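You operate a simulated robot arm through the tools that you are given. There is no shell and no other tool.

The job below is to be done with a simulated robot arm. You get a single attempt, and the scene is never put back.

## Task
Change the dirty bath water and dose the soap to 3 %.
Fine: bath heat knob off before you drain, and leave it off. Empty the tank, refill between MIN and MAX; red levers shut.

The check looks at the end state, three seconds after you hand in, the way a careful person would. Anything else that was tipped, shoved, dropped, spilled or broken makes it a failure.

## Robot
A 6-joint arm with a two-finger parallel gripper, fixed in place. Base frame: the origin is on the floor under the middle of its stand, x ahead of it, y to its left, z up. Lengths are in m, angles in degrees, forces in N, time in s.
With the tool pointing down near the work surface it reaches from about 0.1 to 0.58 m from the base axis. Its first joint turns from -115.0 to 115.0 degrees. Payload 3.43 kg.
Tool frame: the origin (TCP) lies between the finger pads and is the grasp point; the fingertips stand 0.034 m ahead of it; z points along the fingers, y is the line along which they close. Largest opening 0.128 m; finger width 0.024, thickness 0.012; the body of the gripper, 0.048 by 0.13 m, starts 0.096 m behind the TCP.
Orientation is told as [roll, pitch, yaw] about the base's x, y, z axes, in that order, counted from this pose: with the fingers straight down and closing along the base's y, the tool's x points along the base's -x, its y along +y and its z along -z.

## Interface
- The arm moves only by the tool apply_moves. Its argument "rows" is one flat list of numbers, 7 for each row, row after row: the closure in counts, from 0 (fully open) to 255 (shut), then the shift along the base's x, y, z in units of 20 mm (1.0 is 20 mm), then the turn, a rotation vector about the base's x, y, z in units of 6 degrees (1.0 is 6 degrees). In form: [claw, tx, ty, tz, rx, ry, rz, claw, tx, ty, tz, rx, ry, rz, ...]. A call has 1 to 20 rows; each row shifts and turns the commanded pose from where the row before left it. A call with a number of a shift or a turn outside -1 to 1 is refused whole. Each row takes 0.2 s and may step no farther than 0.05 m and 8.6 degrees from the row before; otherwise, or with a gripper value out of range, the whole call is refused. Where a pose cannot be reached the arm comes as near as it can. A force on the tool above 50 N (or 10 N above the force at the start of the call, whichever is more), or a blocked arm, ends the call early, and 0.2 s more pass. The fingers move at their own pace (about 0.153 m/s each) and stop on an object; they squeeze with about 40 N. The grip force told is the motor's: it shows also when the fingers shut on nothing. Time passes only in rows, and 0.2 s behind the last, so rows that do not move let the fingers close. It gives the time, the measured TCP pose, the force on the tool (base axes), the opening and the grip force at its end, in the units of the frame above (readings bear some noise), with the torque about the TCP (base axes, N m) and any sound that the robot's microphone picked up.
- Cameras (640 x 400 px; columns grow to the right, rows downward): "scene" is fixed at [0.0511, 0.4987, 1.5107]; the picture's right is [0.36, -0.93, 0.00], its down [-0.89, -0.34, -0.32] and it looks along [0.29, 0.11, -0.95] (base axes); focal length 305 px, centre (320, 200). "wrist" rides on the gripper at [0.076, -0.011, -0.16] in the tool frame; the picture's right is [0.15, 0.99, 0.00], its down [-0.88, 0.13, -0.46] and it looks along [-0.45, 0.07, 0.89] (tool axes); focal length 234 px, centre (320, 200).
- capture(camera): a new picture of that camera. It takes no simulated time.
- lift_body(by): slides the trunk up (or, below 0, down) by that many m; the arm rides with it, the base frame stays. It gives what a move gives, with no picture.
- probe_pixels(camera, pixels): for up to 12 pixels [column, row] of the newest picture of that camera ("zoom" is the newest enlarged one), the place [x, y, z] in the base frame of the surface seen there, good to about 0.002 m. It takes no simulated time.
- enlarge(camera, box): a new picture of the part [left, top, right, bottom] of that camera's present view, enlarged. It takes no simulated time.
- finish_job(): hands the job in; it is judged then, once.

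Leave the gripper open and the arm clear of the work at the hand-in unless told otherwise.

The tools are called by a JSON object that holds its "api" and its "payload". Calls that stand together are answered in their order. apply_moves: Moves the arm, as the interface text tells. Its arguments: {"type":"object","properties":{"rows":{"type":"array"}},"required":["rows"]} The other tools are called the same way: lift_body (by) moves the trunk up or down; capture (camera) takes a picture; probe_pixels (camera, pixels) gives the place of the surface under pixels of a picture; enlarge (camera, box) takes an enlarged picture of a part of a camera's view; finish_job () hands the job in.

At the start:

```text
time: 0.0
tcp_pos: [0.0409, 0.3785, 1.083]
tool_rot: [-0.1, 0.0, -0.1]
wrist_force: [0.0, -0.6, 1.4]
wrist_torque: [0.01, 0.04, 0.01]
gripper_width: 0.1278
finger_force: 0.1
trunk travel left (down, up): [-0.85, 0.14]
```

scene: 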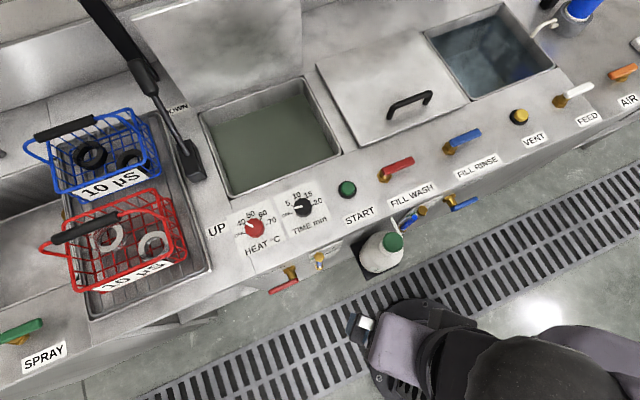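
wrist: 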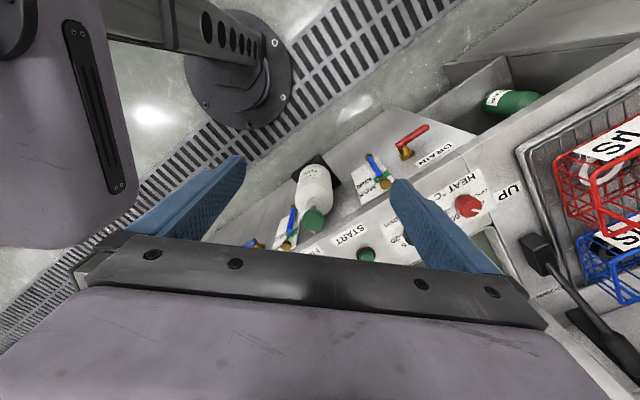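

I'll begin by looking closely at the scene: the wash tank with dirty greenish water (scene about 270,140), the heat knob at (255,228), the drain levers around (285,285), and the soap bottle at (380,255). I'll enlarge these areas.

{"api": "enlarge", "payload": {"camera": "scene", "box": [180, 160, 420, 310]}}

{"api": "enlarge", "payload": {"camera": "wrist", "box": [220, 60, 560, 272]}}

{"api": "enlarge", "payload": {"camera": "scene", "box": [180, 60, 360, 200]}}

{"api": "enlarge", "payload": {"camera": "scene", "box": [370, 80, 640, 250]}}

```text
2.67 times, centred on (300, 235) of scene
```

zoom: 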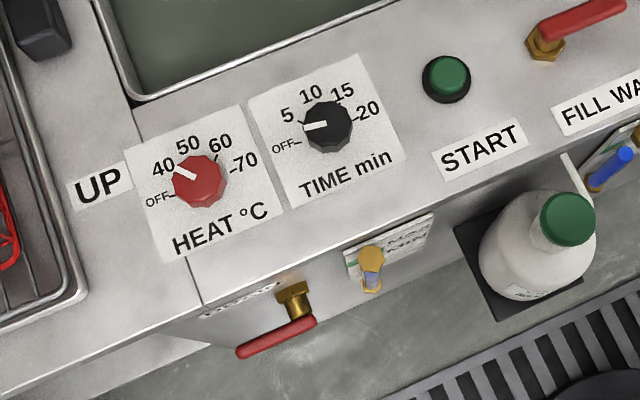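

```text
1.88 times, centred on (390, 166) of wrist
```

zoom: 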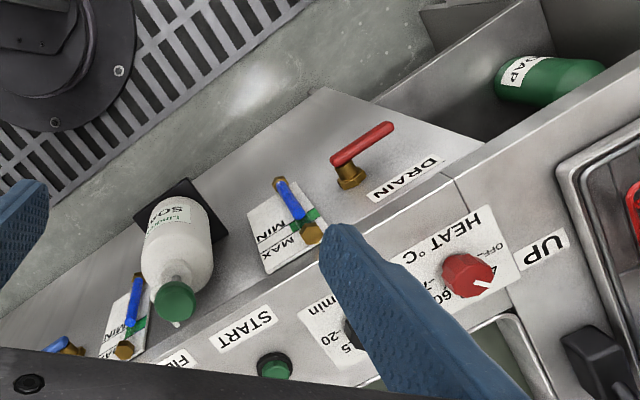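

```text
2.86 times, centred on (270, 130) of scene
```

zoom: 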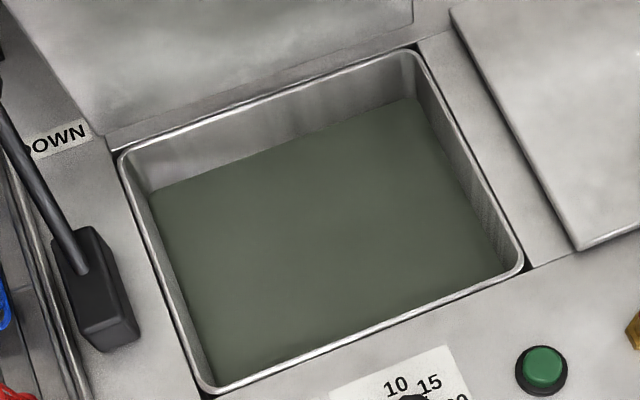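

```text
2.35 times, centred on (505, 165) of scene
```

zoom: 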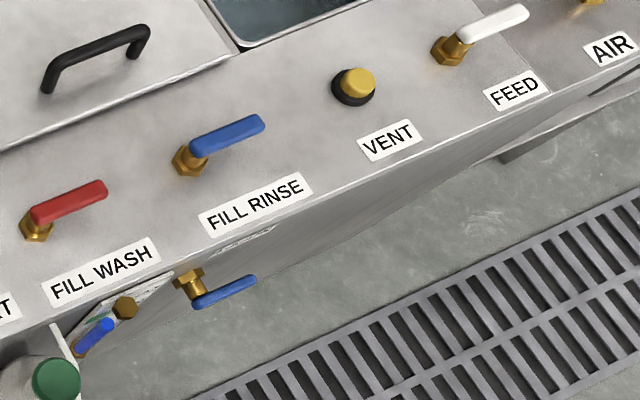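

The heat knob points near 40 (it's on), and there are red levers for FILL WASH and DRAIN, plus a gauge with MIN/MAX marks. Two soap containers are visible: a white one with a green cap in a holder and a green one lying in a bin. I'll probe the positions of these items.

{"api": "capture", "payload": {"camera": "scene"}}

{"api": "probe_pixels", "payload": {"camera": "scene", "pixels": [[255, 228], [245, 222], [302, 207], [347, 189], [384, 177], [411, 160], [285, 287], [290, 273], [318, 262], [390, 242], [270, 140], [240, 190]]}}

{"api": "probe_pixels", "payload": {"camera": "scene", "pixels": [[450, 148], [475, 134], [520, 116], [415, 215], [460, 203], [20, 330], [195, 165], [65, 232], [370, 265], [230, 245], [345, 240], [300, 85]]}}

{"api": "capture", "payload": {"camera": "wrist"}}

{"api": "probe_pixels", "payload": {"camera": "wrist", "pixels": [[425, 128], [405, 152], [370, 157], [386, 182], [315, 180], [313, 220], [510, 100], [290, 215], [435, 150], [400, 120], [465, 205], [330, 170]]}}

```text
taken
```

scene: 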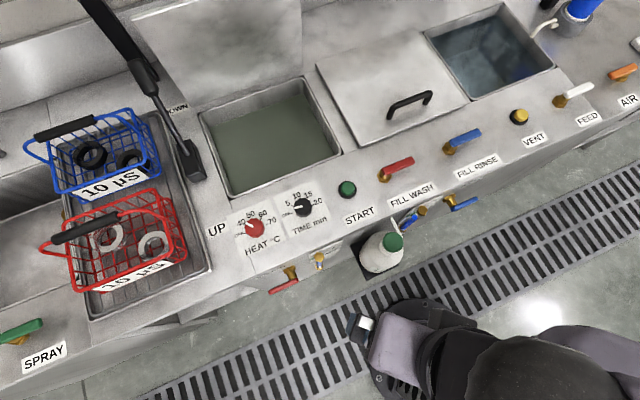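

```text
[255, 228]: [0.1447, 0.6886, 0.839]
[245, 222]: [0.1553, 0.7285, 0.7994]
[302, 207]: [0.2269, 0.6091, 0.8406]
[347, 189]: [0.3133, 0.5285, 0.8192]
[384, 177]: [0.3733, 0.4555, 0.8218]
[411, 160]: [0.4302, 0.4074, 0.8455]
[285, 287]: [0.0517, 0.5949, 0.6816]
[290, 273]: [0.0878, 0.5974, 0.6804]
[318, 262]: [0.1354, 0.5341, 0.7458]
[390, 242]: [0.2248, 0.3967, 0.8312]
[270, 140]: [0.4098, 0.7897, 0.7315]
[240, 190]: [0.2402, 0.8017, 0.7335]
```

```text
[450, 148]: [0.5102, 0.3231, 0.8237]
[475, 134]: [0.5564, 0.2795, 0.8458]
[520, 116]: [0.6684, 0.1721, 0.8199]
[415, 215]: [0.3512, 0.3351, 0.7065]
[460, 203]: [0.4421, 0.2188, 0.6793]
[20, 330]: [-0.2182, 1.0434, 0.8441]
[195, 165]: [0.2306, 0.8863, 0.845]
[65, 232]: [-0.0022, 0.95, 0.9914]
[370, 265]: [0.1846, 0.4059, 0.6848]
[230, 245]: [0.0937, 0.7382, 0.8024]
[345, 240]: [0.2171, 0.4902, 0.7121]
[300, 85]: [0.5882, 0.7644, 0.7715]
```

```text
taken
```

wrist: 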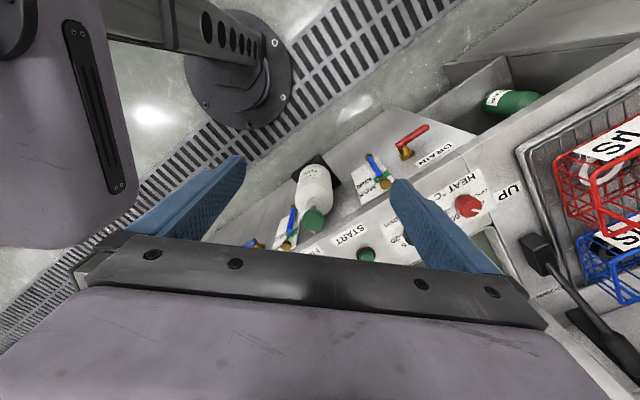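

```text
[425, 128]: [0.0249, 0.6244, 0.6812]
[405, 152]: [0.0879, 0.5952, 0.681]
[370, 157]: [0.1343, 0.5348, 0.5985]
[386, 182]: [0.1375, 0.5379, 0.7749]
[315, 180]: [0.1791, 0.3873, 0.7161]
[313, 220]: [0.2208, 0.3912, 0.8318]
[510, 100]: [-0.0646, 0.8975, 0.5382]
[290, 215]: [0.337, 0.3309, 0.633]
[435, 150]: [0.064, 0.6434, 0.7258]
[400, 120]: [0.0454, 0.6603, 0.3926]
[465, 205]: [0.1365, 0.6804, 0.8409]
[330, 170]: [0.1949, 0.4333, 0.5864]
```

Before moving, I'll use tight enlargements of the wrist view to read the labels on the white bottle (315,185), the green bottle (510,100), the gauges (372,175) and (290,225), and the drain lever (410,140).

{"api": "enlarge", "payload": {"camera": "wrist", "box": [285, 150, 355, 250]}}

{"api": "enlarge", "payload": {"camera": "wrist", "box": [470, 75, 550, 125]}}

{"api": "enlarge", "payload": {"camera": "wrist", "box": [345, 145, 405, 205]}}

{"api": "enlarge", "payload": {"camera": "wrist", "box": [240, 195, 310, 255]}}

{"api": "enlarge", "payload": {"camera": "scene", "box": [225, 200, 285, 260]}}

{"api": "enlarge", "payload": {"camera": "scene", "box": [550, 0, 640, 60]}}

```text
4.00 times, centred on (320, 200) of wrist
```

zoom: 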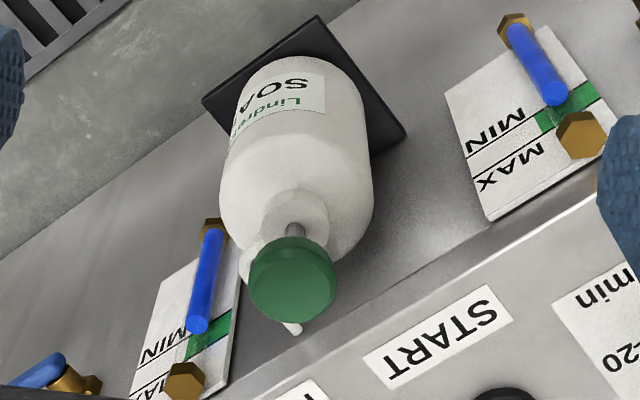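

```text
8.00 times, centred on (510, 100) of wrist
```

zoom: 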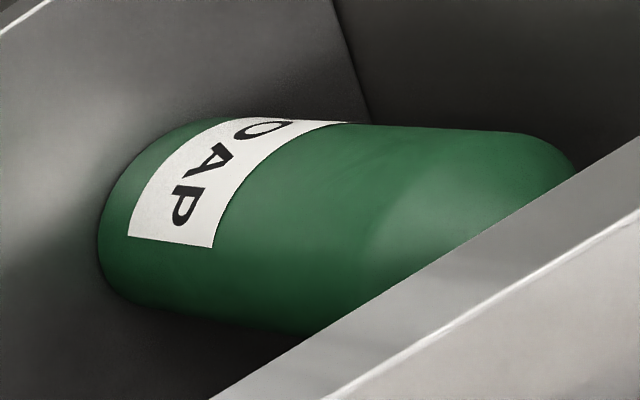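

```text
6.67 times, centred on (375, 175) of wrist
```

zoom: 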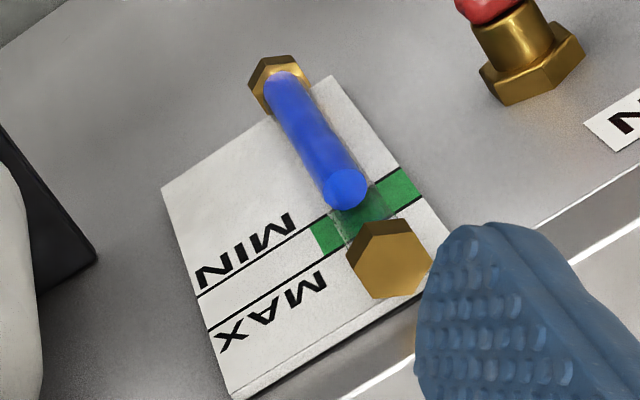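

```text
6.67 times, centred on (275, 225) of wrist
```

zoom: 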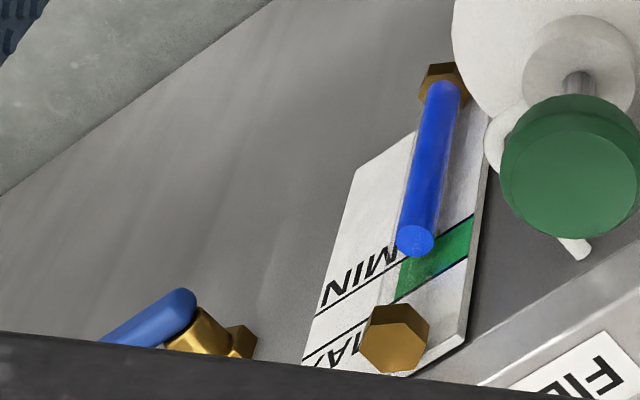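

```text
6.67 times, centred on (255, 230) of scene
```

zoom: 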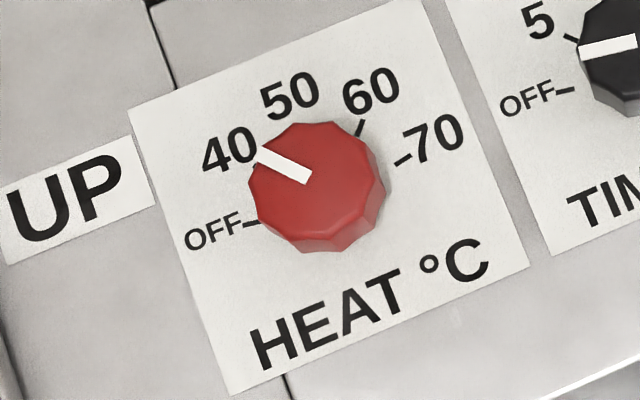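

```text
6.67 times, centred on (595, 30) of scene
```

zoom: 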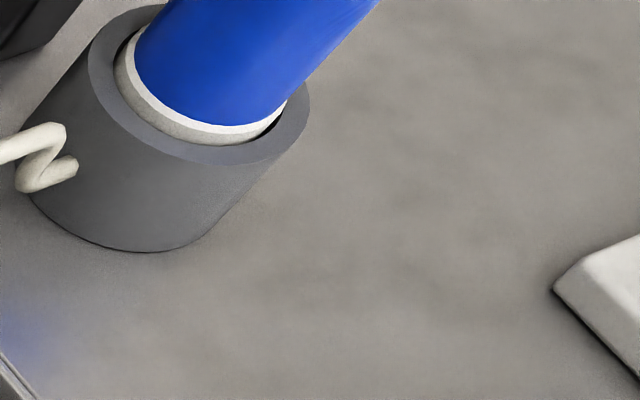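

The white container is a pump bottle labelled "Lindro… SOAP", so I need to read the rest of its label. The gauge shows a blue column against MIN and MAX. Next I'll turn the tool 48° about vertical so that the wrist camera faces the machine front.

{"api": "apply_moves", "payload": {"rows": [0, 0.5, -0.5, 0, 0, 0, 1, 0, 0.5, -0.5, 0, 0, 0, 1, 0, 0.5, -0.5, 0, 0, 0, 1, 0, 0.5, -0.5, 0, 0, 0, 1, 0, 0.5, -0.5, 0, 0, 0, 1, 0, 0.5, -0.5, 0, 0, 0, 1, 0, 0.5, -0.5, 0, 0, 0, 1, 0, 0.5, -0.5, 0, 0, 0, 1]}}

{"api": "capture", "payload": {"camera": "wrist"}}

{"api": "capture", "payload": {"camera": "scene"}}

```text
time: 1.8
tcp_pos: [0.1192, 0.2971, 1.083]
tool_rot: [0.0, -0.1, 48.0]
wrist_force: [-0.7, 0.8, -0.2]
wrist_torque: [0.03, 0.03, 0.0]
gripper_width: 0.1282
finger_force: 0.0
trunk travel left (down, up): [-0.85, 0.14]
```

```text
taken
```

wrist: 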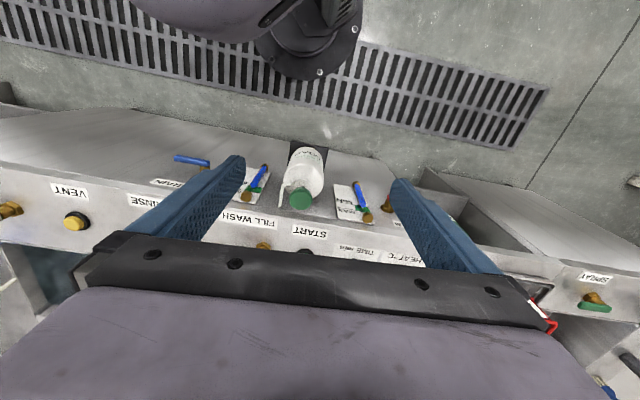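

```text
taken
```

scene: 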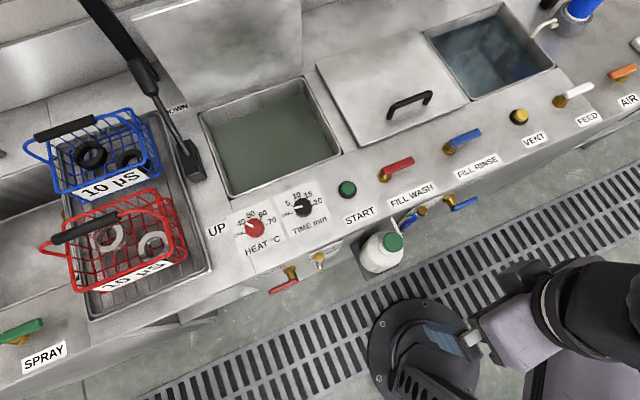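

The whole machine front is now in the wrist view (bottle at 303,175, gauges at 360,200 and 255,185). I'll enlarge these.

{"api": "enlarge", "payload": {"camera": "wrist", "box": [270, 130, 340, 220]}}

{"api": "enlarge", "payload": {"camera": "wrist", "box": [320, 170, 400, 230]}}

{"api": "enlarge", "payload": {"camera": "wrist", "box": [140, 140, 280, 240]}}

{"api": "probe_pixels", "payload": {"camera": "wrist", "pixels": [[303, 175], [300, 200], [302, 155], [320, 148], [294, 148], [347, 190], [362, 217], [386, 200], [175, 160], [205, 163], [265, 170], [330, 190]]}}

```text
4.44 times, centred on (305, 175) of wrist
```

zoom: 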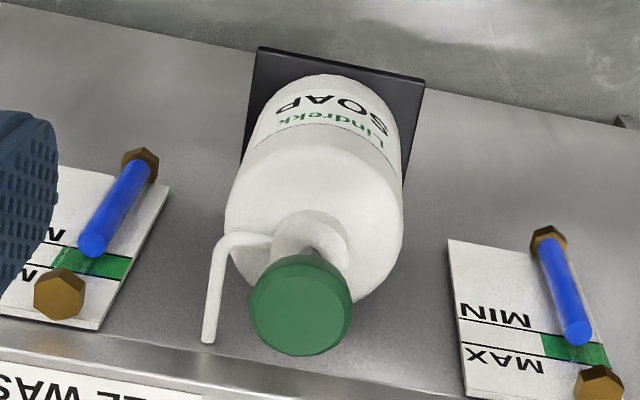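

```text
6.67 times, centred on (360, 200) of wrist
```

zoom: 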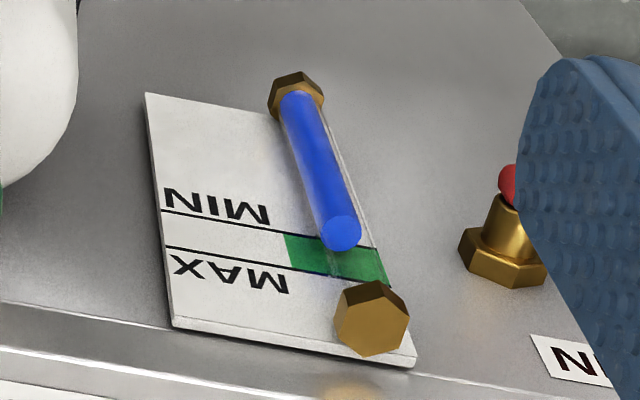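

```text
4.00 times, centred on (210, 190) of wrist
```

zoom: 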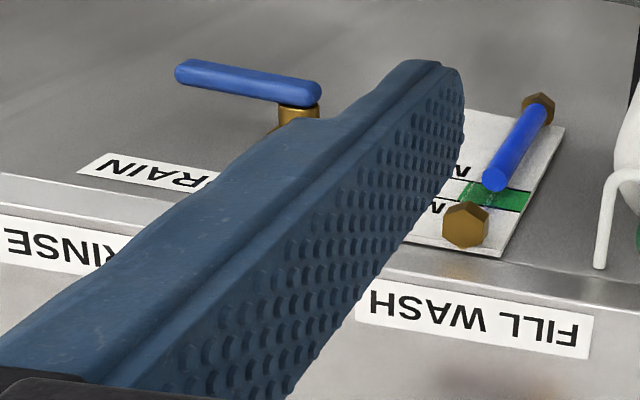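

```text
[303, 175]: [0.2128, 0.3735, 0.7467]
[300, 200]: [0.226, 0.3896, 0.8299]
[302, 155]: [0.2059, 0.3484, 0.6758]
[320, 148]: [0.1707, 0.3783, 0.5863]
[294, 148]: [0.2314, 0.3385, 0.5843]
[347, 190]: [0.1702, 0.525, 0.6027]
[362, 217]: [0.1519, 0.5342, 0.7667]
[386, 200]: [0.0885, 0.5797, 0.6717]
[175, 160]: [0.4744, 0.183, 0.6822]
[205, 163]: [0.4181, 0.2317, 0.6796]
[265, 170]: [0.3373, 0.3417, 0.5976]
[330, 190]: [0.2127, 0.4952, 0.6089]
```

The bottle stands on a shelf at z≈0.585, with its label on the side facing the robot, below the shoulder. To read it I'll pull back a little and tilt the tool 36° outward.

{"api": "apply_moves", "payload": {"rows": [0, -0.35, -0.35, 0, 0.743, -0.669, 0, 0, -0.35, -0.35, 0, 0.743, -0.669, 0, 0, -0.35, -0.35, 0, 0.743, -0.669, 0, 0, -0.35, -0.35, 0, 0.743, -0.669, 0, 0, -0.35, -0.35, 0, 0.743, -0.669, 0, 0, -0.35, -0.35, 0, 0.743, -0.669, 0]}}

{"api": "capture", "payload": {"camera": "wrist"}}

{"api": "capture", "payload": {"camera": "scene"}}

```text
time: 3.1
tcp_pos: [0.0811, 0.2859, 1.0889]
tool_rot: [-1.5, -32.4, 49.6]
wrist_force: [0.8, -0.1, 0.9]
wrist_torque: [0.0, 0.02, 0.0]
gripper_width: 0.1277
finger_force: 0.1
out of reach, approached as far as the arm can: row 4, 5, 6
trunk travel left (down, up): [-0.85, 0.14]
stopped in row 6: the force on the tool passed its limit at 66 N (the readings are from after the stop); the commanded pose is now the measured one
```

```text
taken
```

wrist: 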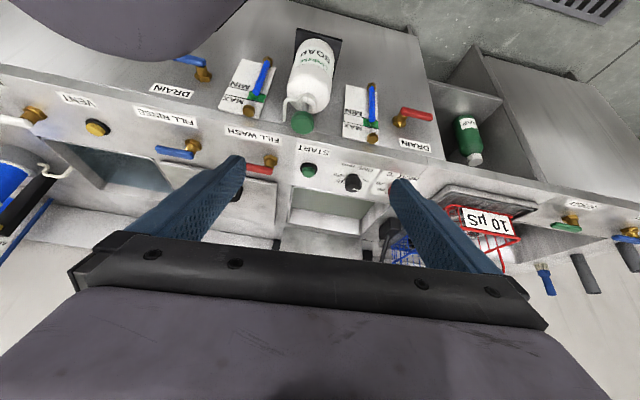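

```text
taken
```

scene: 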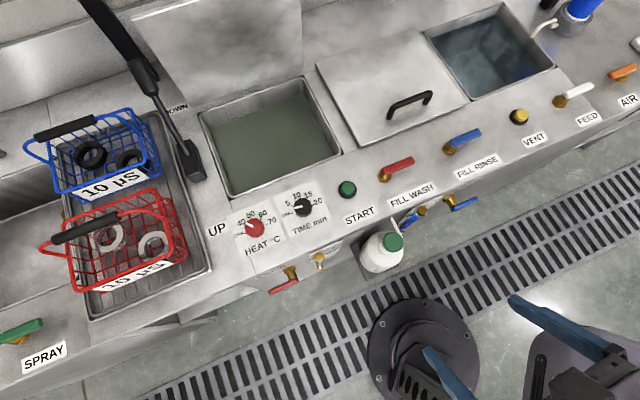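

The arm reached its limit (too close to itself), so I won't retreat that far again. The view is good though: bottle at (311,70), gauge at (365,110), drain lever at (412,115). I'll enlarge these areas.

{"api": "enlarge", "payload": {"camera": "wrist", "box": [275, 20, 355, 140]}}

{"api": "enlarge", "payload": {"camera": "wrist", "box": [335, 70, 440, 155]}}

{"api": "enlarge", "payload": {"camera": "wrist", "box": [210, 40, 290, 130]}}

{"api": "enlarge", "payload": {"camera": "wrist", "box": [220, 130, 420, 220]}}

{"api": "enlarge", "payload": {"camera": "wrist", "box": [440, 100, 520, 180]}}

{"api": "enlarge", "payload": {"camera": "wrist", "box": [0, 80, 160, 220]}}

```text
3.33 times, centred on (315, 80) of wrist
```

zoom: 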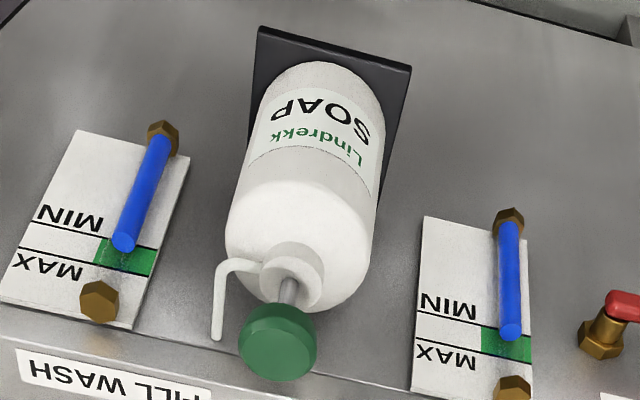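

```text
4.71 times, centred on (388, 112) of wrist
```

zoom: 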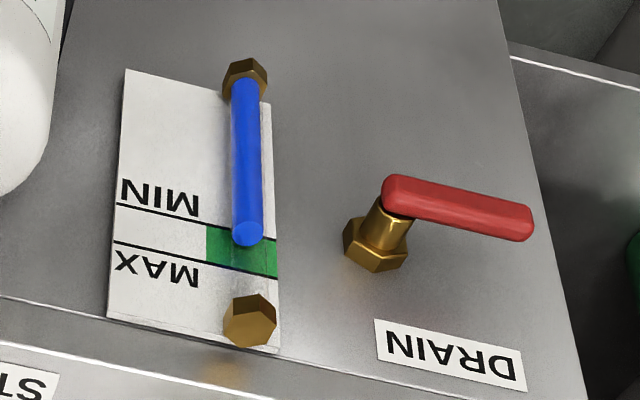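

```text
4.44 times, centred on (250, 85) of wrist
```

zoom: 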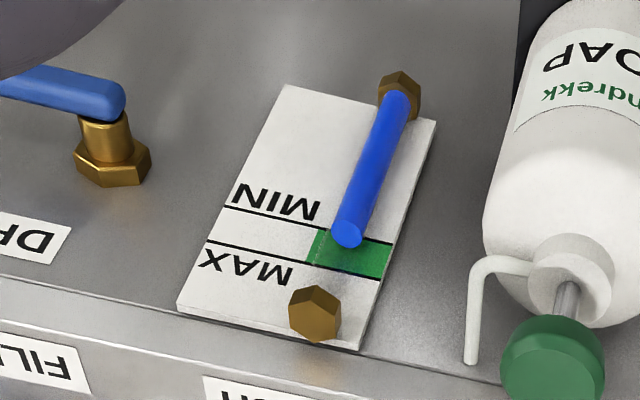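

```text
3.20 times, centred on (320, 175) of wrist
```

zoom: 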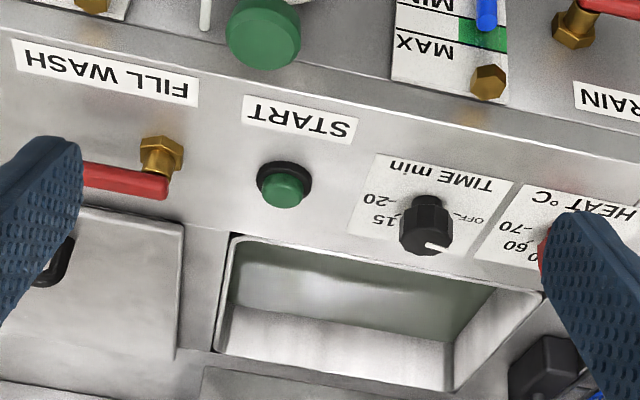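

```text
5.00 times, centred on (480, 140) of wrist
```

zoom: 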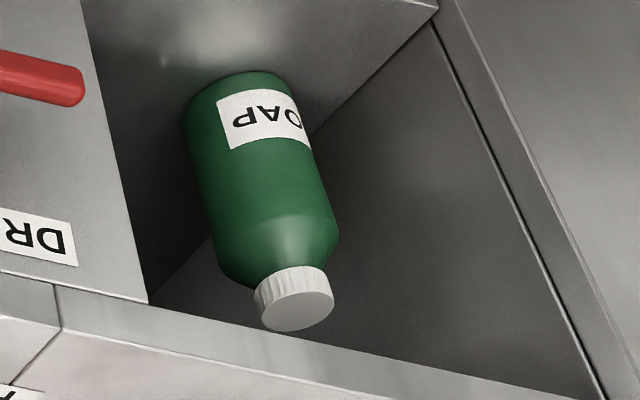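

```text
2.86 times, centred on (80, 150) of wrist
```

zoom: 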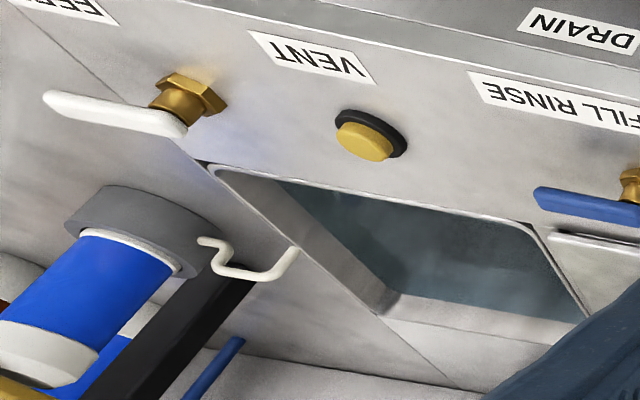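

The front of the bottle label shows "Lindrekk SOAP", and there's a second green "SOAP" bottle on the shelf of the open compartment. I still need the dosing information, so I'll lower the trunk 0.3 m to view the bottles and the front more horizontally.

{"api": "lift_body", "payload": {"by": -0.3}}

{"api": "capture", "payload": {"camera": "wrist"}}

{"api": "capture", "payload": {"camera": "scene"}}

```text
time: 6.1
tcp_pos: [0.0821, 0.2867, 0.7886]
tool_rot: [-1.5, -32.4, 49.7]
wrist_force: [3.6, 0.3, -1.3]
wrist_torque: [0.18, 0.24, 0.61]
gripper_width: 0.1281
finger_force: 0.0
trunk travel left (down, up): [-0.55, 0.44]
```

```text
taken
```

wrist: 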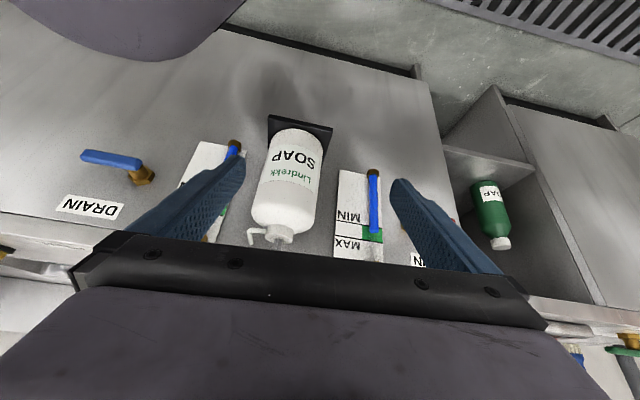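

```text
taken
```

scene: 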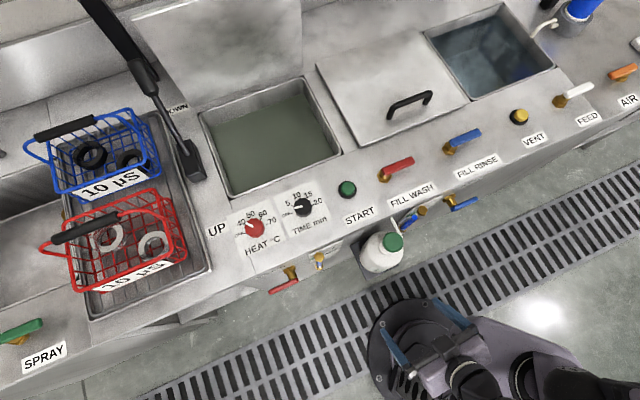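

Now the front face is nearly head-on. I'll enlarge the bottle label (285,170), the gauge (362,215) and the green bottle (490,205).

{"api": "enlarge", "payload": {"camera": "wrist", "box": [240, 110, 340, 250]}}

{"api": "enlarge", "payload": {"camera": "wrist", "box": [330, 160, 395, 265]}}

{"api": "enlarge", "payload": {"camera": "wrist", "box": [460, 165, 530, 255]}}

{"api": "probe_pixels", "payload": {"camera": "wrist", "pixels": [[350, 224], [350, 236], [374, 233], [372, 175], [360, 190], [280, 240], [290, 190], [295, 128], [258, 238], [490, 205], [500, 243], [350, 255]]}}

```text
2.86 times, centred on (290, 180) of wrist
```

zoom: 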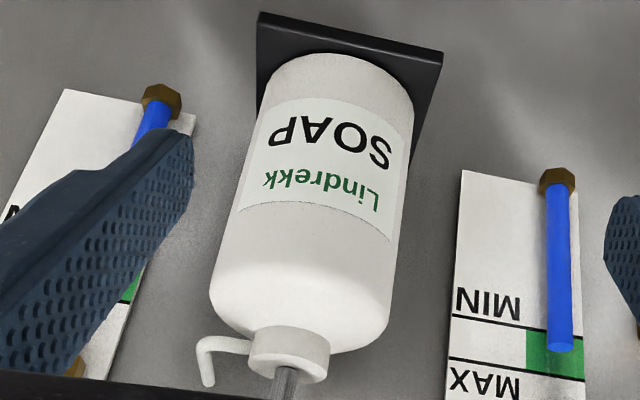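

```text
3.81 times, centred on (362, 212) of wrist
```

zoom: 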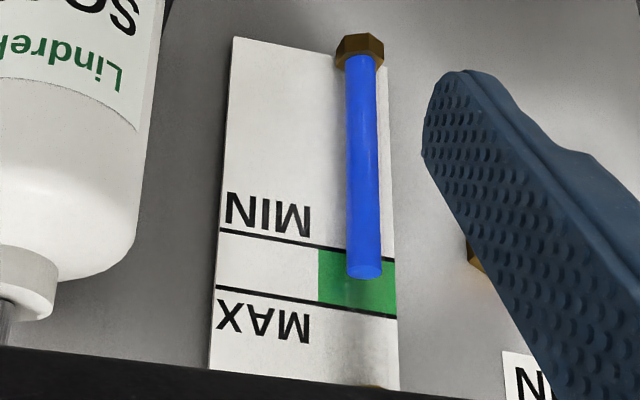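

```text
4.44 times, centred on (495, 210) of wrist
```

zoom: 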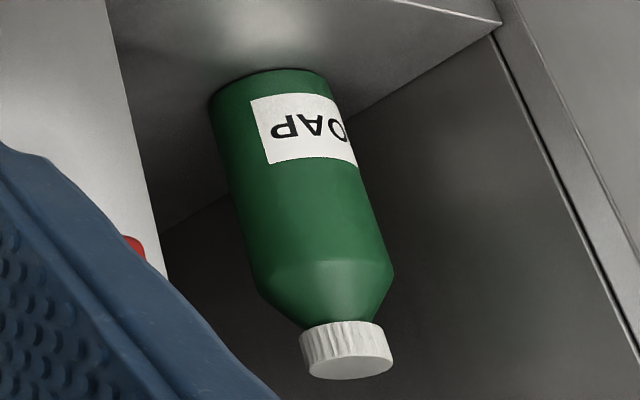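

```text
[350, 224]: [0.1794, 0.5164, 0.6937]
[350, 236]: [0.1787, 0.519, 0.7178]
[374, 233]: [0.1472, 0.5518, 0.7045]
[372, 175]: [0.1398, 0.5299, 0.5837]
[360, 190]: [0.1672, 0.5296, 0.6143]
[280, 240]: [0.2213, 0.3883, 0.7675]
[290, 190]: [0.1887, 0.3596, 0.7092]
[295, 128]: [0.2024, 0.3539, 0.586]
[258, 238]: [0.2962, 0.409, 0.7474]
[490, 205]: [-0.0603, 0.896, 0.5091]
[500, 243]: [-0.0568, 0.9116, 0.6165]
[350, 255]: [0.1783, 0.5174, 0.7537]
```

The bottle is a push-pump bottle with its spout toward (258,238). I'll check the scene view for other labels: the back of the bottle, the wall and the tank rim, looking for dosing instructions.

{"api": "enlarge", "payload": {"camera": "scene", "box": [345, 215, 425, 285]}}

{"api": "enlarge", "payload": {"camera": "scene", "box": [0, 0, 200, 130]}}

{"api": "enlarge", "payload": {"camera": "scene", "box": [120, 0, 320, 130]}}

{"api": "enlarge", "payload": {"camera": "scene", "box": [300, 0, 500, 130]}}

{"api": "enlarge", "payload": {"camera": "scene", "box": [0, 100, 220, 300]}}

{"api": "enlarge", "payload": {"camera": "scene", "box": [0, 260, 200, 400]}}

```text
5.71 times, centred on (385, 250) of scene
```

zoom: 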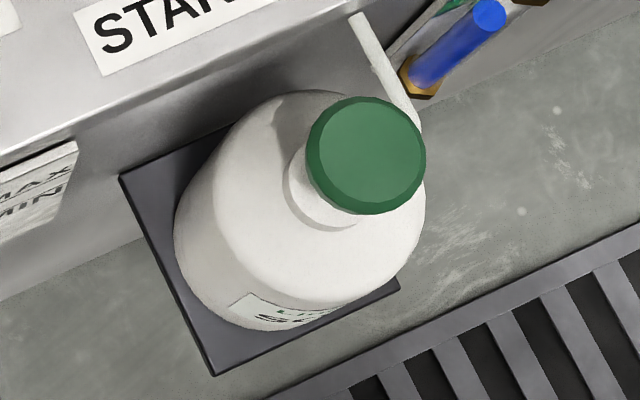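

```text
3.08 times, centred on (100, 65) of scene
```

zoom: 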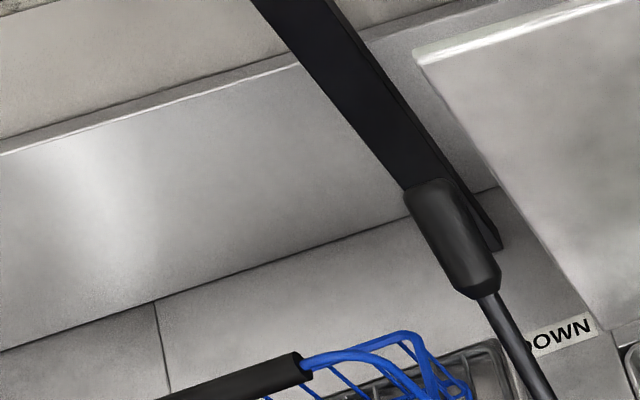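

```text
3.08 times, centred on (220, 65) of scene
```

zoom: 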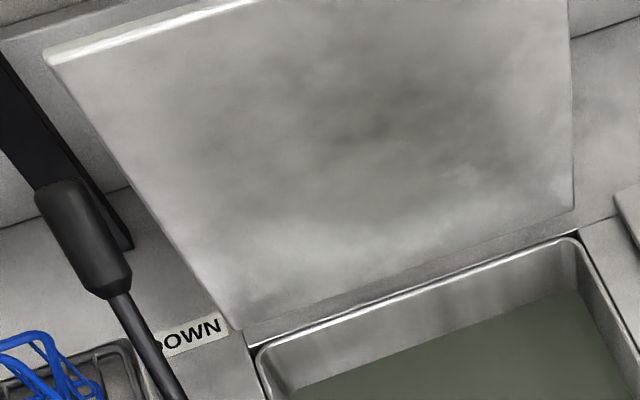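

```text
3.08 times, centred on (400, 65) of scene
```

zoom: 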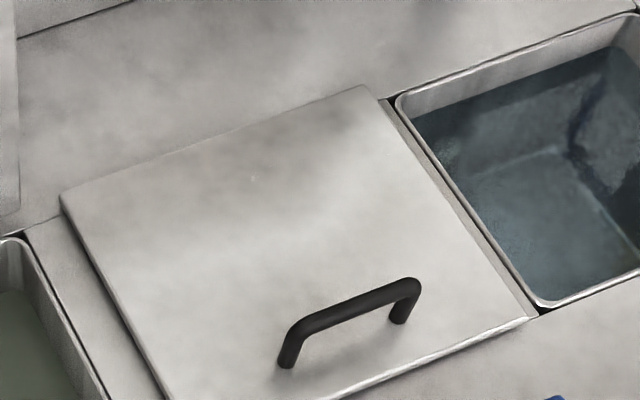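

```text
2.00 times, centred on (110, 200) of scene
```

zoom: 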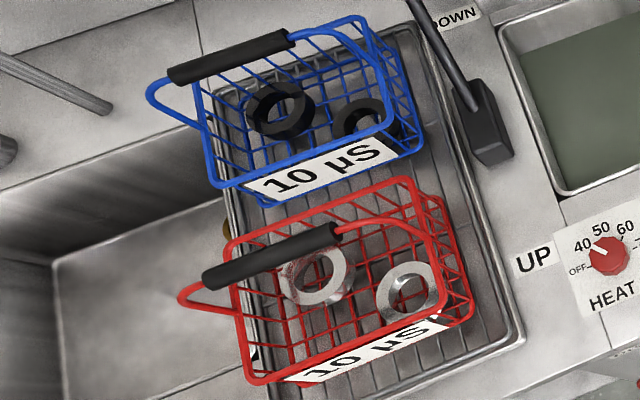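

```text
2.86 times, centred on (100, 330) of scene
```

zoom: 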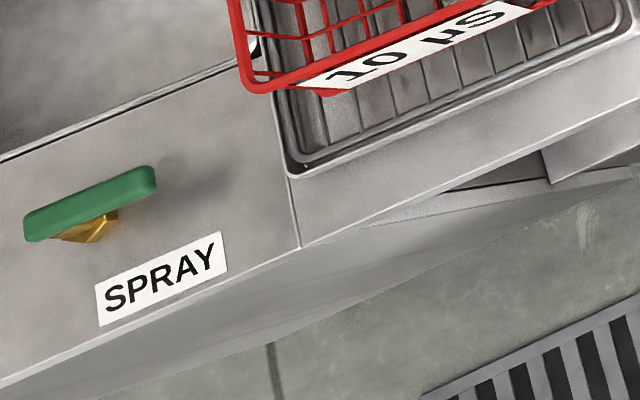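

The spout's end seems to come very close to the front panel. I'll probe along the spout and the bottle to understand its geometry.

{"api": "enlarge", "payload": {"camera": "scene", "box": [375, 205, 415, 245]}}

{"api": "probe_pixels", "payload": {"camera": "scene", "pixels": [[390, 217], [392, 220], [394, 223], [396, 227], [399, 231], [401, 234]]}}

{"api": "enlarge", "payload": {"camera": "wrist", "box": [235, 210, 305, 255]}}

{"api": "probe_pixels", "payload": {"camera": "wrist", "pixels": [[249, 231], [251, 240], [256, 231], [265, 235], [270, 234], [275, 238], [285, 240], [252, 243]]}}

```text
10.00 times, centred on (395, 225) of scene
```

zoom: 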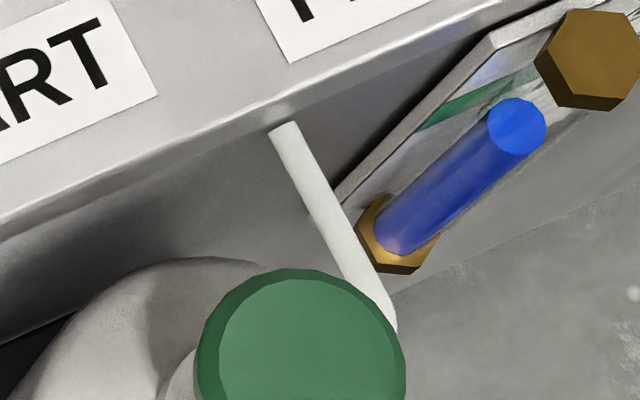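

```text
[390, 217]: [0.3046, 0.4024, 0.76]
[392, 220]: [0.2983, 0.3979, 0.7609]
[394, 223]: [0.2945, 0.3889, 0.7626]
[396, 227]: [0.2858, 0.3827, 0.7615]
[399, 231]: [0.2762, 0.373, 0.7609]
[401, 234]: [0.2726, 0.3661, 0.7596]
```

```text
8.89 times, centred on (270, 232) of wrist
```

zoom: 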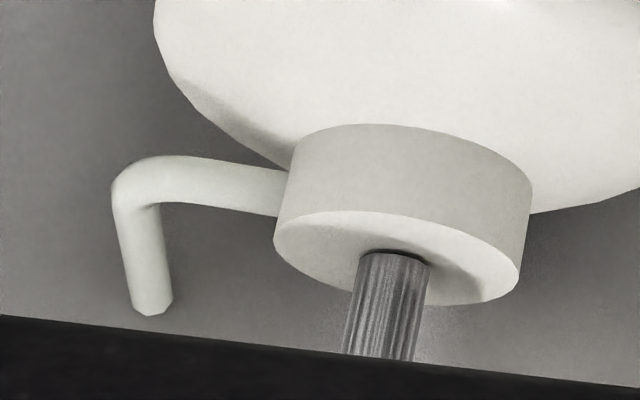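

```text
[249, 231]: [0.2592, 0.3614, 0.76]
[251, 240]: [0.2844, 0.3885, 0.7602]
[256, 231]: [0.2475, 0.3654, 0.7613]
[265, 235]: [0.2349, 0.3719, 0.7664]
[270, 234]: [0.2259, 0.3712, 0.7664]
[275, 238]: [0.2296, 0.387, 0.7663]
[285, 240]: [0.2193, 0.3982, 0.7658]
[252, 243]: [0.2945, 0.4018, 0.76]
```

The spout is plumbed horizontally into the front panel at about (0.305,0.402,0.76), so the pump doses in place when the green head is pressed. I'll zoom deep into the label and look around for a dosing plate.

{"api": "enlarge", "payload": {"camera": "wrist", "box": [255, 140, 325, 190]}}

{"api": "enlarge", "payload": {"camera": "wrist", "box": [400, 150, 560, 300]}}

{"api": "enlarge", "payload": {"camera": "wrist", "box": [470, 170, 520, 215]}}

{"api": "enlarge", "payload": {"camera": "wrist", "box": [540, 300, 640, 400]}}

```text
8.00 times, centred on (290, 165) of wrist
```

zoom: 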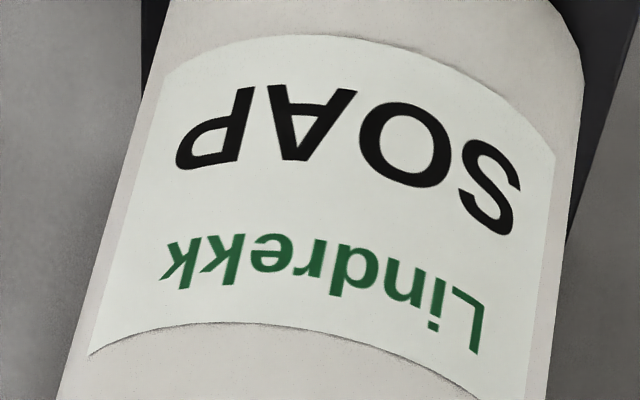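

```text
2.67 times, centred on (480, 225) of wrist
```

zoom: 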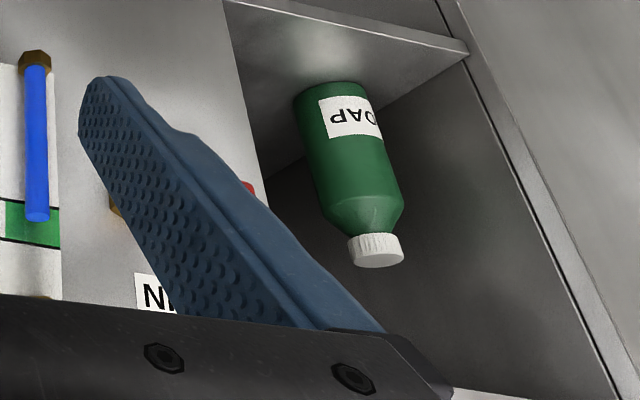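

```text
8.89 times, centred on (495, 192) of wrist
```

zoom: 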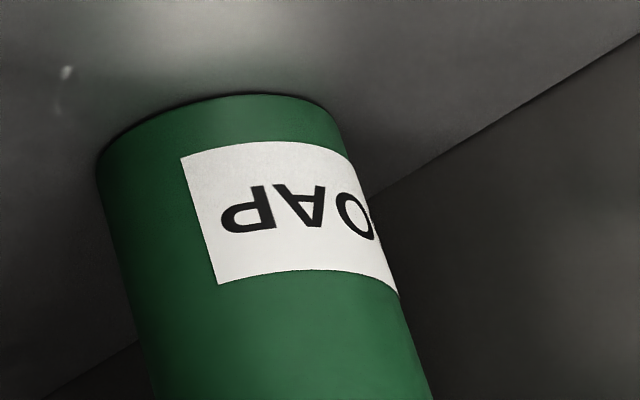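

```text
4.00 times, centred on (590, 350) of wrist
```

zoom: 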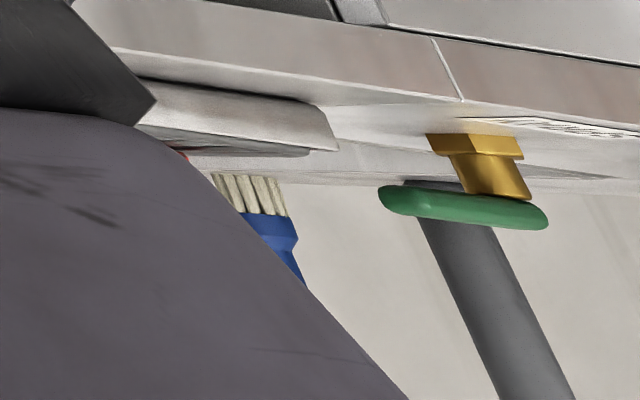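

There's no dosing text on the bottle's visible label, so there may be a card elsewhere, such as on the wall. I'll raise the trunk back up and survey the backsplash and sides by tilting the tool further out.

{"api": "lift_body", "payload": {"by": 0.3}}

{"api": "apply_moves", "payload": {"rows": [0, 0.6, 0.6, 0, 0, 0, 0, 0, 0.6, 0.6, 0, 0, 0, 0, 0, 0.6, 0.6, 0, 0, 0, 0, 0, 0.4, 0.4, 0, 0.743, -0.669, 0, 0, 0.4, 0.4, 0, 0.743, -0.669, 0, 0, 0.4, 0.4, 0, 0.743, -0.669, 0, 0, 0.4, 0.4, 0, 0.743, -0.669, 0, 0, 0, 0, 0, 0.743, -0.669, 0]}}

{"api": "capture", "payload": {"camera": "wrist"}}

{"api": "capture", "payload": {"camera": "scene"}}

```text
time: 9.1
tcp_pos: [0.0818, 0.2858, 1.0889]
tool_rot: [-1.4, -32.2, 49.7]
wrist_force: [3.1, 1.5, 2.2]
wrist_torque: [-0.34, 0.46, 0.28]
gripper_width: 0.1282
finger_force: 0.1
trunk travel left (down, up): [-0.85, 0.14]
```

```text
time: 10.9
tcp_pos: [0.1393, 0.3867, 1.1002]
tool_rot: [-3.6, -62.2, 51.3]
wrist_force: [0.6, -0.6, -0.6]
wrist_torque: [-0.04, -0.01, -0.03]
gripper_width: 0.1281
finger_force: 0.0
out of reach, approached as far as the arm can: row 5, 6, 7, 8
trunk travel left (down, up): [-0.85, 0.14]
```

```text
taken
```

wrist: 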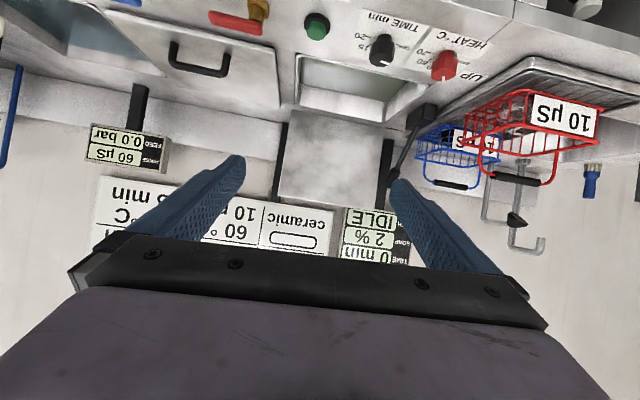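

```text
taken
```

scene: 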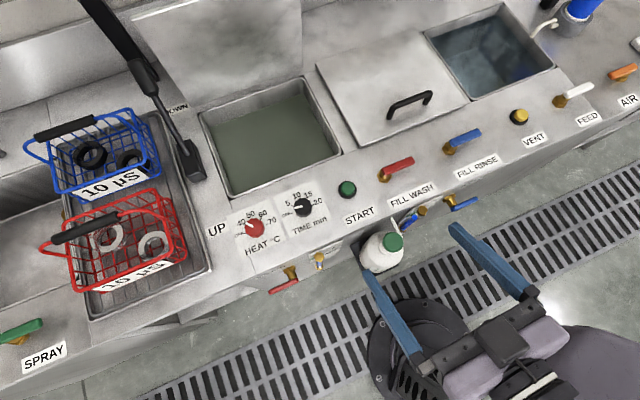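

There's a control display on the wall at (375,235) showing "TIME 0 min, SOAP 2 %, IDLE", plus a chart and another display at (125,150). I'll enlarge these.

{"api": "enlarge", "payload": {"camera": "wrist", "box": [330, 195, 420, 275]}}

{"api": "enlarge", "payload": {"camera": "wrist", "box": [80, 170, 340, 270]}}

{"api": "enlarge", "payload": {"camera": "wrist", "box": [75, 115, 175, 180]}}

{"api": "probe_pixels", "payload": {"camera": "wrist", "pixels": [[375, 235], [290, 240], [125, 150], [150, 200], [340, 150], [380, 55], [445, 65], [318, 25]]}}

```text
5.00 times, centred on (375, 235) of wrist
```

zoom: 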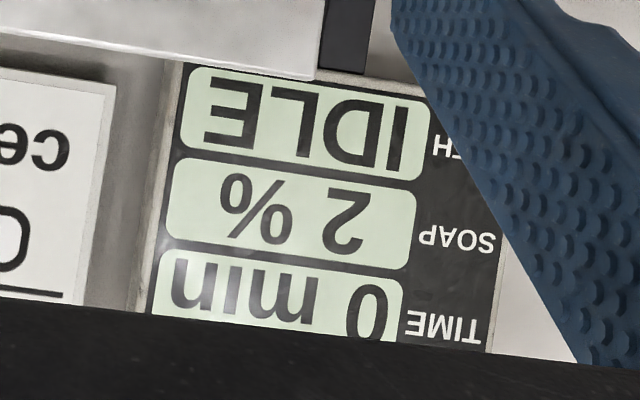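

```text
2.46 times, centred on (210, 220) of wrist
```

zoom: 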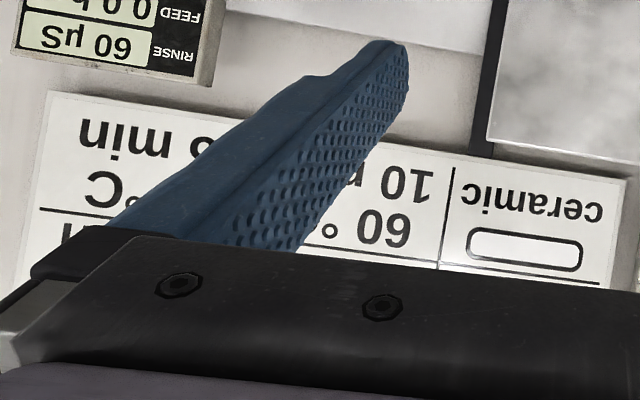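

```text
6.15 times, centred on (125, 148) of wrist
```

zoom: 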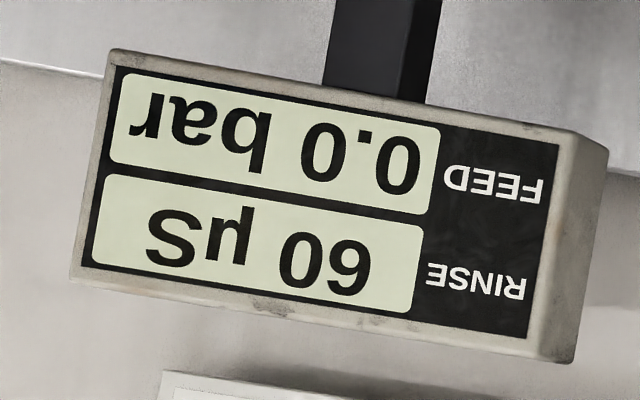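

```text
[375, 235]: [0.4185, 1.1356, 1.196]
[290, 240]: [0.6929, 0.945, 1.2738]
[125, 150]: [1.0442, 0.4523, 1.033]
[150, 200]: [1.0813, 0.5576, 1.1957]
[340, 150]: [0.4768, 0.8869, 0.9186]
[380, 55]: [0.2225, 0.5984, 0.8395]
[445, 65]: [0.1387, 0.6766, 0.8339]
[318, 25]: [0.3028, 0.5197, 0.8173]
```

The display reads SOAP 2 %, TIME 0 min and a line "…H: IDLE". I want to see all of it and the chart, so I'll raise the trunk by 0.13.

{"api": "lift_body", "payload": {"by": 0.13}}

{"api": "apply_moves", "payload": {"rows": [0, 0, 0, 0, 0.743, -0.669, 0, 0, 0, 0, 0, 0.743, -0.669, 0]}}

{"api": "capture", "payload": {"camera": "wrist"}}

{"api": "enlarge", "payload": {"camera": "wrist", "box": [60, 140, 420, 270]}}

{"api": "enlarge", "payload": {"camera": "wrist", "box": [330, 150, 430, 250]}}

```text
time: 12.5
tcp_pos: [0.1407, 0.3864, 1.2296]
tool_rot: [-3.6, -62.2, 51.2]
wrist_force: [0.3, 0.0, -0.3]
wrist_torque: [-0.01, 0.01, -0.02]
gripper_width: 0.128
finger_force: 0.1
trunk travel left (down, up): [-0.98, 0.01]
```

```text
time: 13.1
tcp_pos: [0.1484, 0.3968, 1.2509]
tool_rot: [4.5, -75.5, 41.4]
wrist_force: [0.2, -0.4, -0.3]
wrist_torque: [0.03, 0.02, -0.01]
gripper_width: 0.1278
finger_force: 0.1
out of reach, approached as far as the arm can: row 1, 2
trunk travel left (down, up): [-0.98, 0.01]
```

```text
taken
```

wrist: 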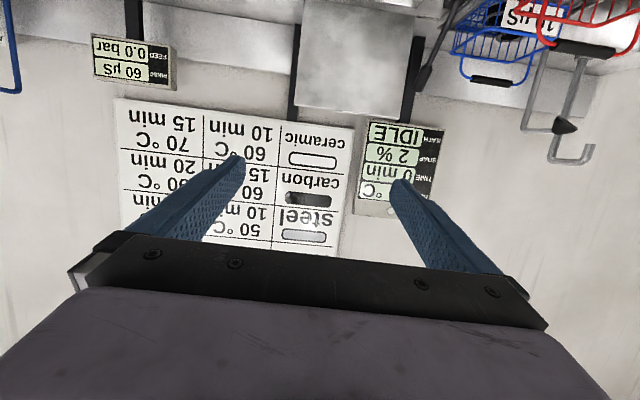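

```text
1.78 times, centred on (240, 205) of wrist
```

zoom: 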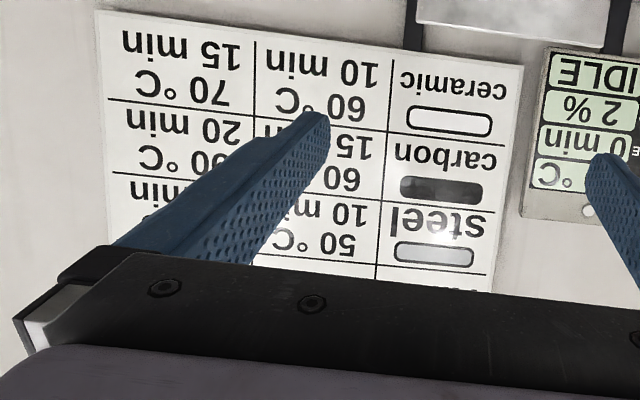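

```text
4.00 times, centred on (380, 200) of wrist
```

zoom: 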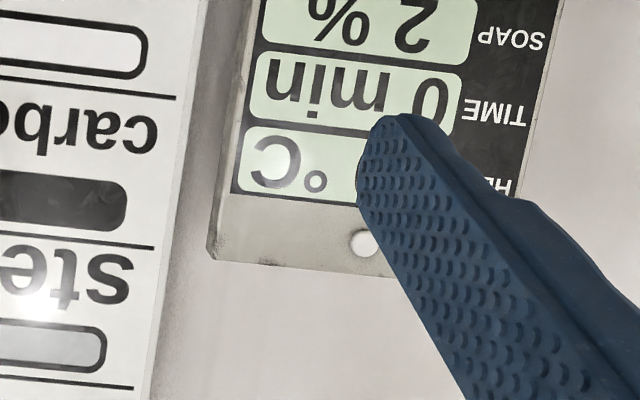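

The display shows HEAT, TIME, SOAP (2 %) and BATH (IDLE), so SOAP % gives direct feedback for dosing. First comes the heat knob. I'll probe the dial ticks and knob on the scene view to get the turn angle to OFF.

{"api": "enlarge", "payload": {"camera": "scene", "box": [230, 205, 280, 255]}}

{"api": "probe_pixels", "payload": {"camera": "zoom", "pixels": [[205, 190], [235, 90], [395, 50], [440, 120], [310, 130], [250, 90], [320, 150], [240, 170], [400, 160], [330, 210], [290, 230], [300, 60]]}}

```text
8.00 times, centred on (255, 230) of scene
```

zoom: 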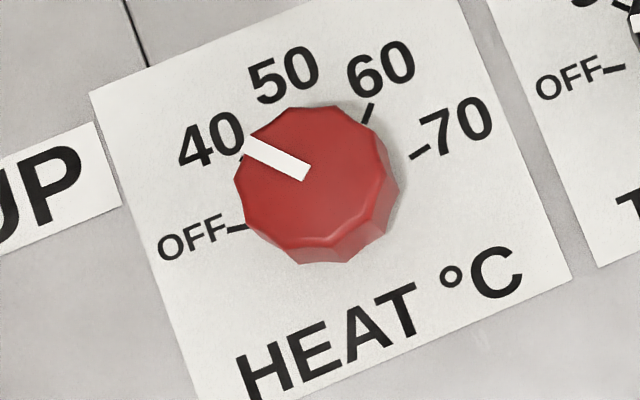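

```text
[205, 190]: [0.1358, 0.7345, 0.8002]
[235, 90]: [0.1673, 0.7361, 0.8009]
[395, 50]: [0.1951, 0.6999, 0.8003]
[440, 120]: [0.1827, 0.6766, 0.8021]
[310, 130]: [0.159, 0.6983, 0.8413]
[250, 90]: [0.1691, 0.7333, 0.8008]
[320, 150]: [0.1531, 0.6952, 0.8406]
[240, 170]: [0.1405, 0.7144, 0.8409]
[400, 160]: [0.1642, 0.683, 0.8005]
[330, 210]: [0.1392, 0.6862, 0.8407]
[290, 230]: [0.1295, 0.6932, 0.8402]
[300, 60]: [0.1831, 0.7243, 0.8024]
```

I'll now probe the tick marks precisely (OFF 238,228; 60 368,112; 70 420,152) and the pointer ends (250,147), (304,172), plus knob edge points.

{"api": "probe_pixels", "payload": {"camera": "zoom", "pixels": [[232, 226], [243, 229], [370, 105], [365, 118], [427, 149], [413, 156], [252, 148], [302, 172], [240, 180], [385, 170], [320, 112], [300, 245]]}}

```text
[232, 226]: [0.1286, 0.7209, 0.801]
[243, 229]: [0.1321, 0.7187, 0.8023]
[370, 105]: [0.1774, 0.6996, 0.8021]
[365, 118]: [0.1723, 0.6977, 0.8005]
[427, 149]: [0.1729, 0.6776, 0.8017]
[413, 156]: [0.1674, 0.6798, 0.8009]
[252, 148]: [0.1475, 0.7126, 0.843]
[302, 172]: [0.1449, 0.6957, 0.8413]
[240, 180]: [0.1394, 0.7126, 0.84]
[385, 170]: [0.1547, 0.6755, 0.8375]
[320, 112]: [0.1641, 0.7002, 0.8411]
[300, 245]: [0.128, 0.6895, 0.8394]
```

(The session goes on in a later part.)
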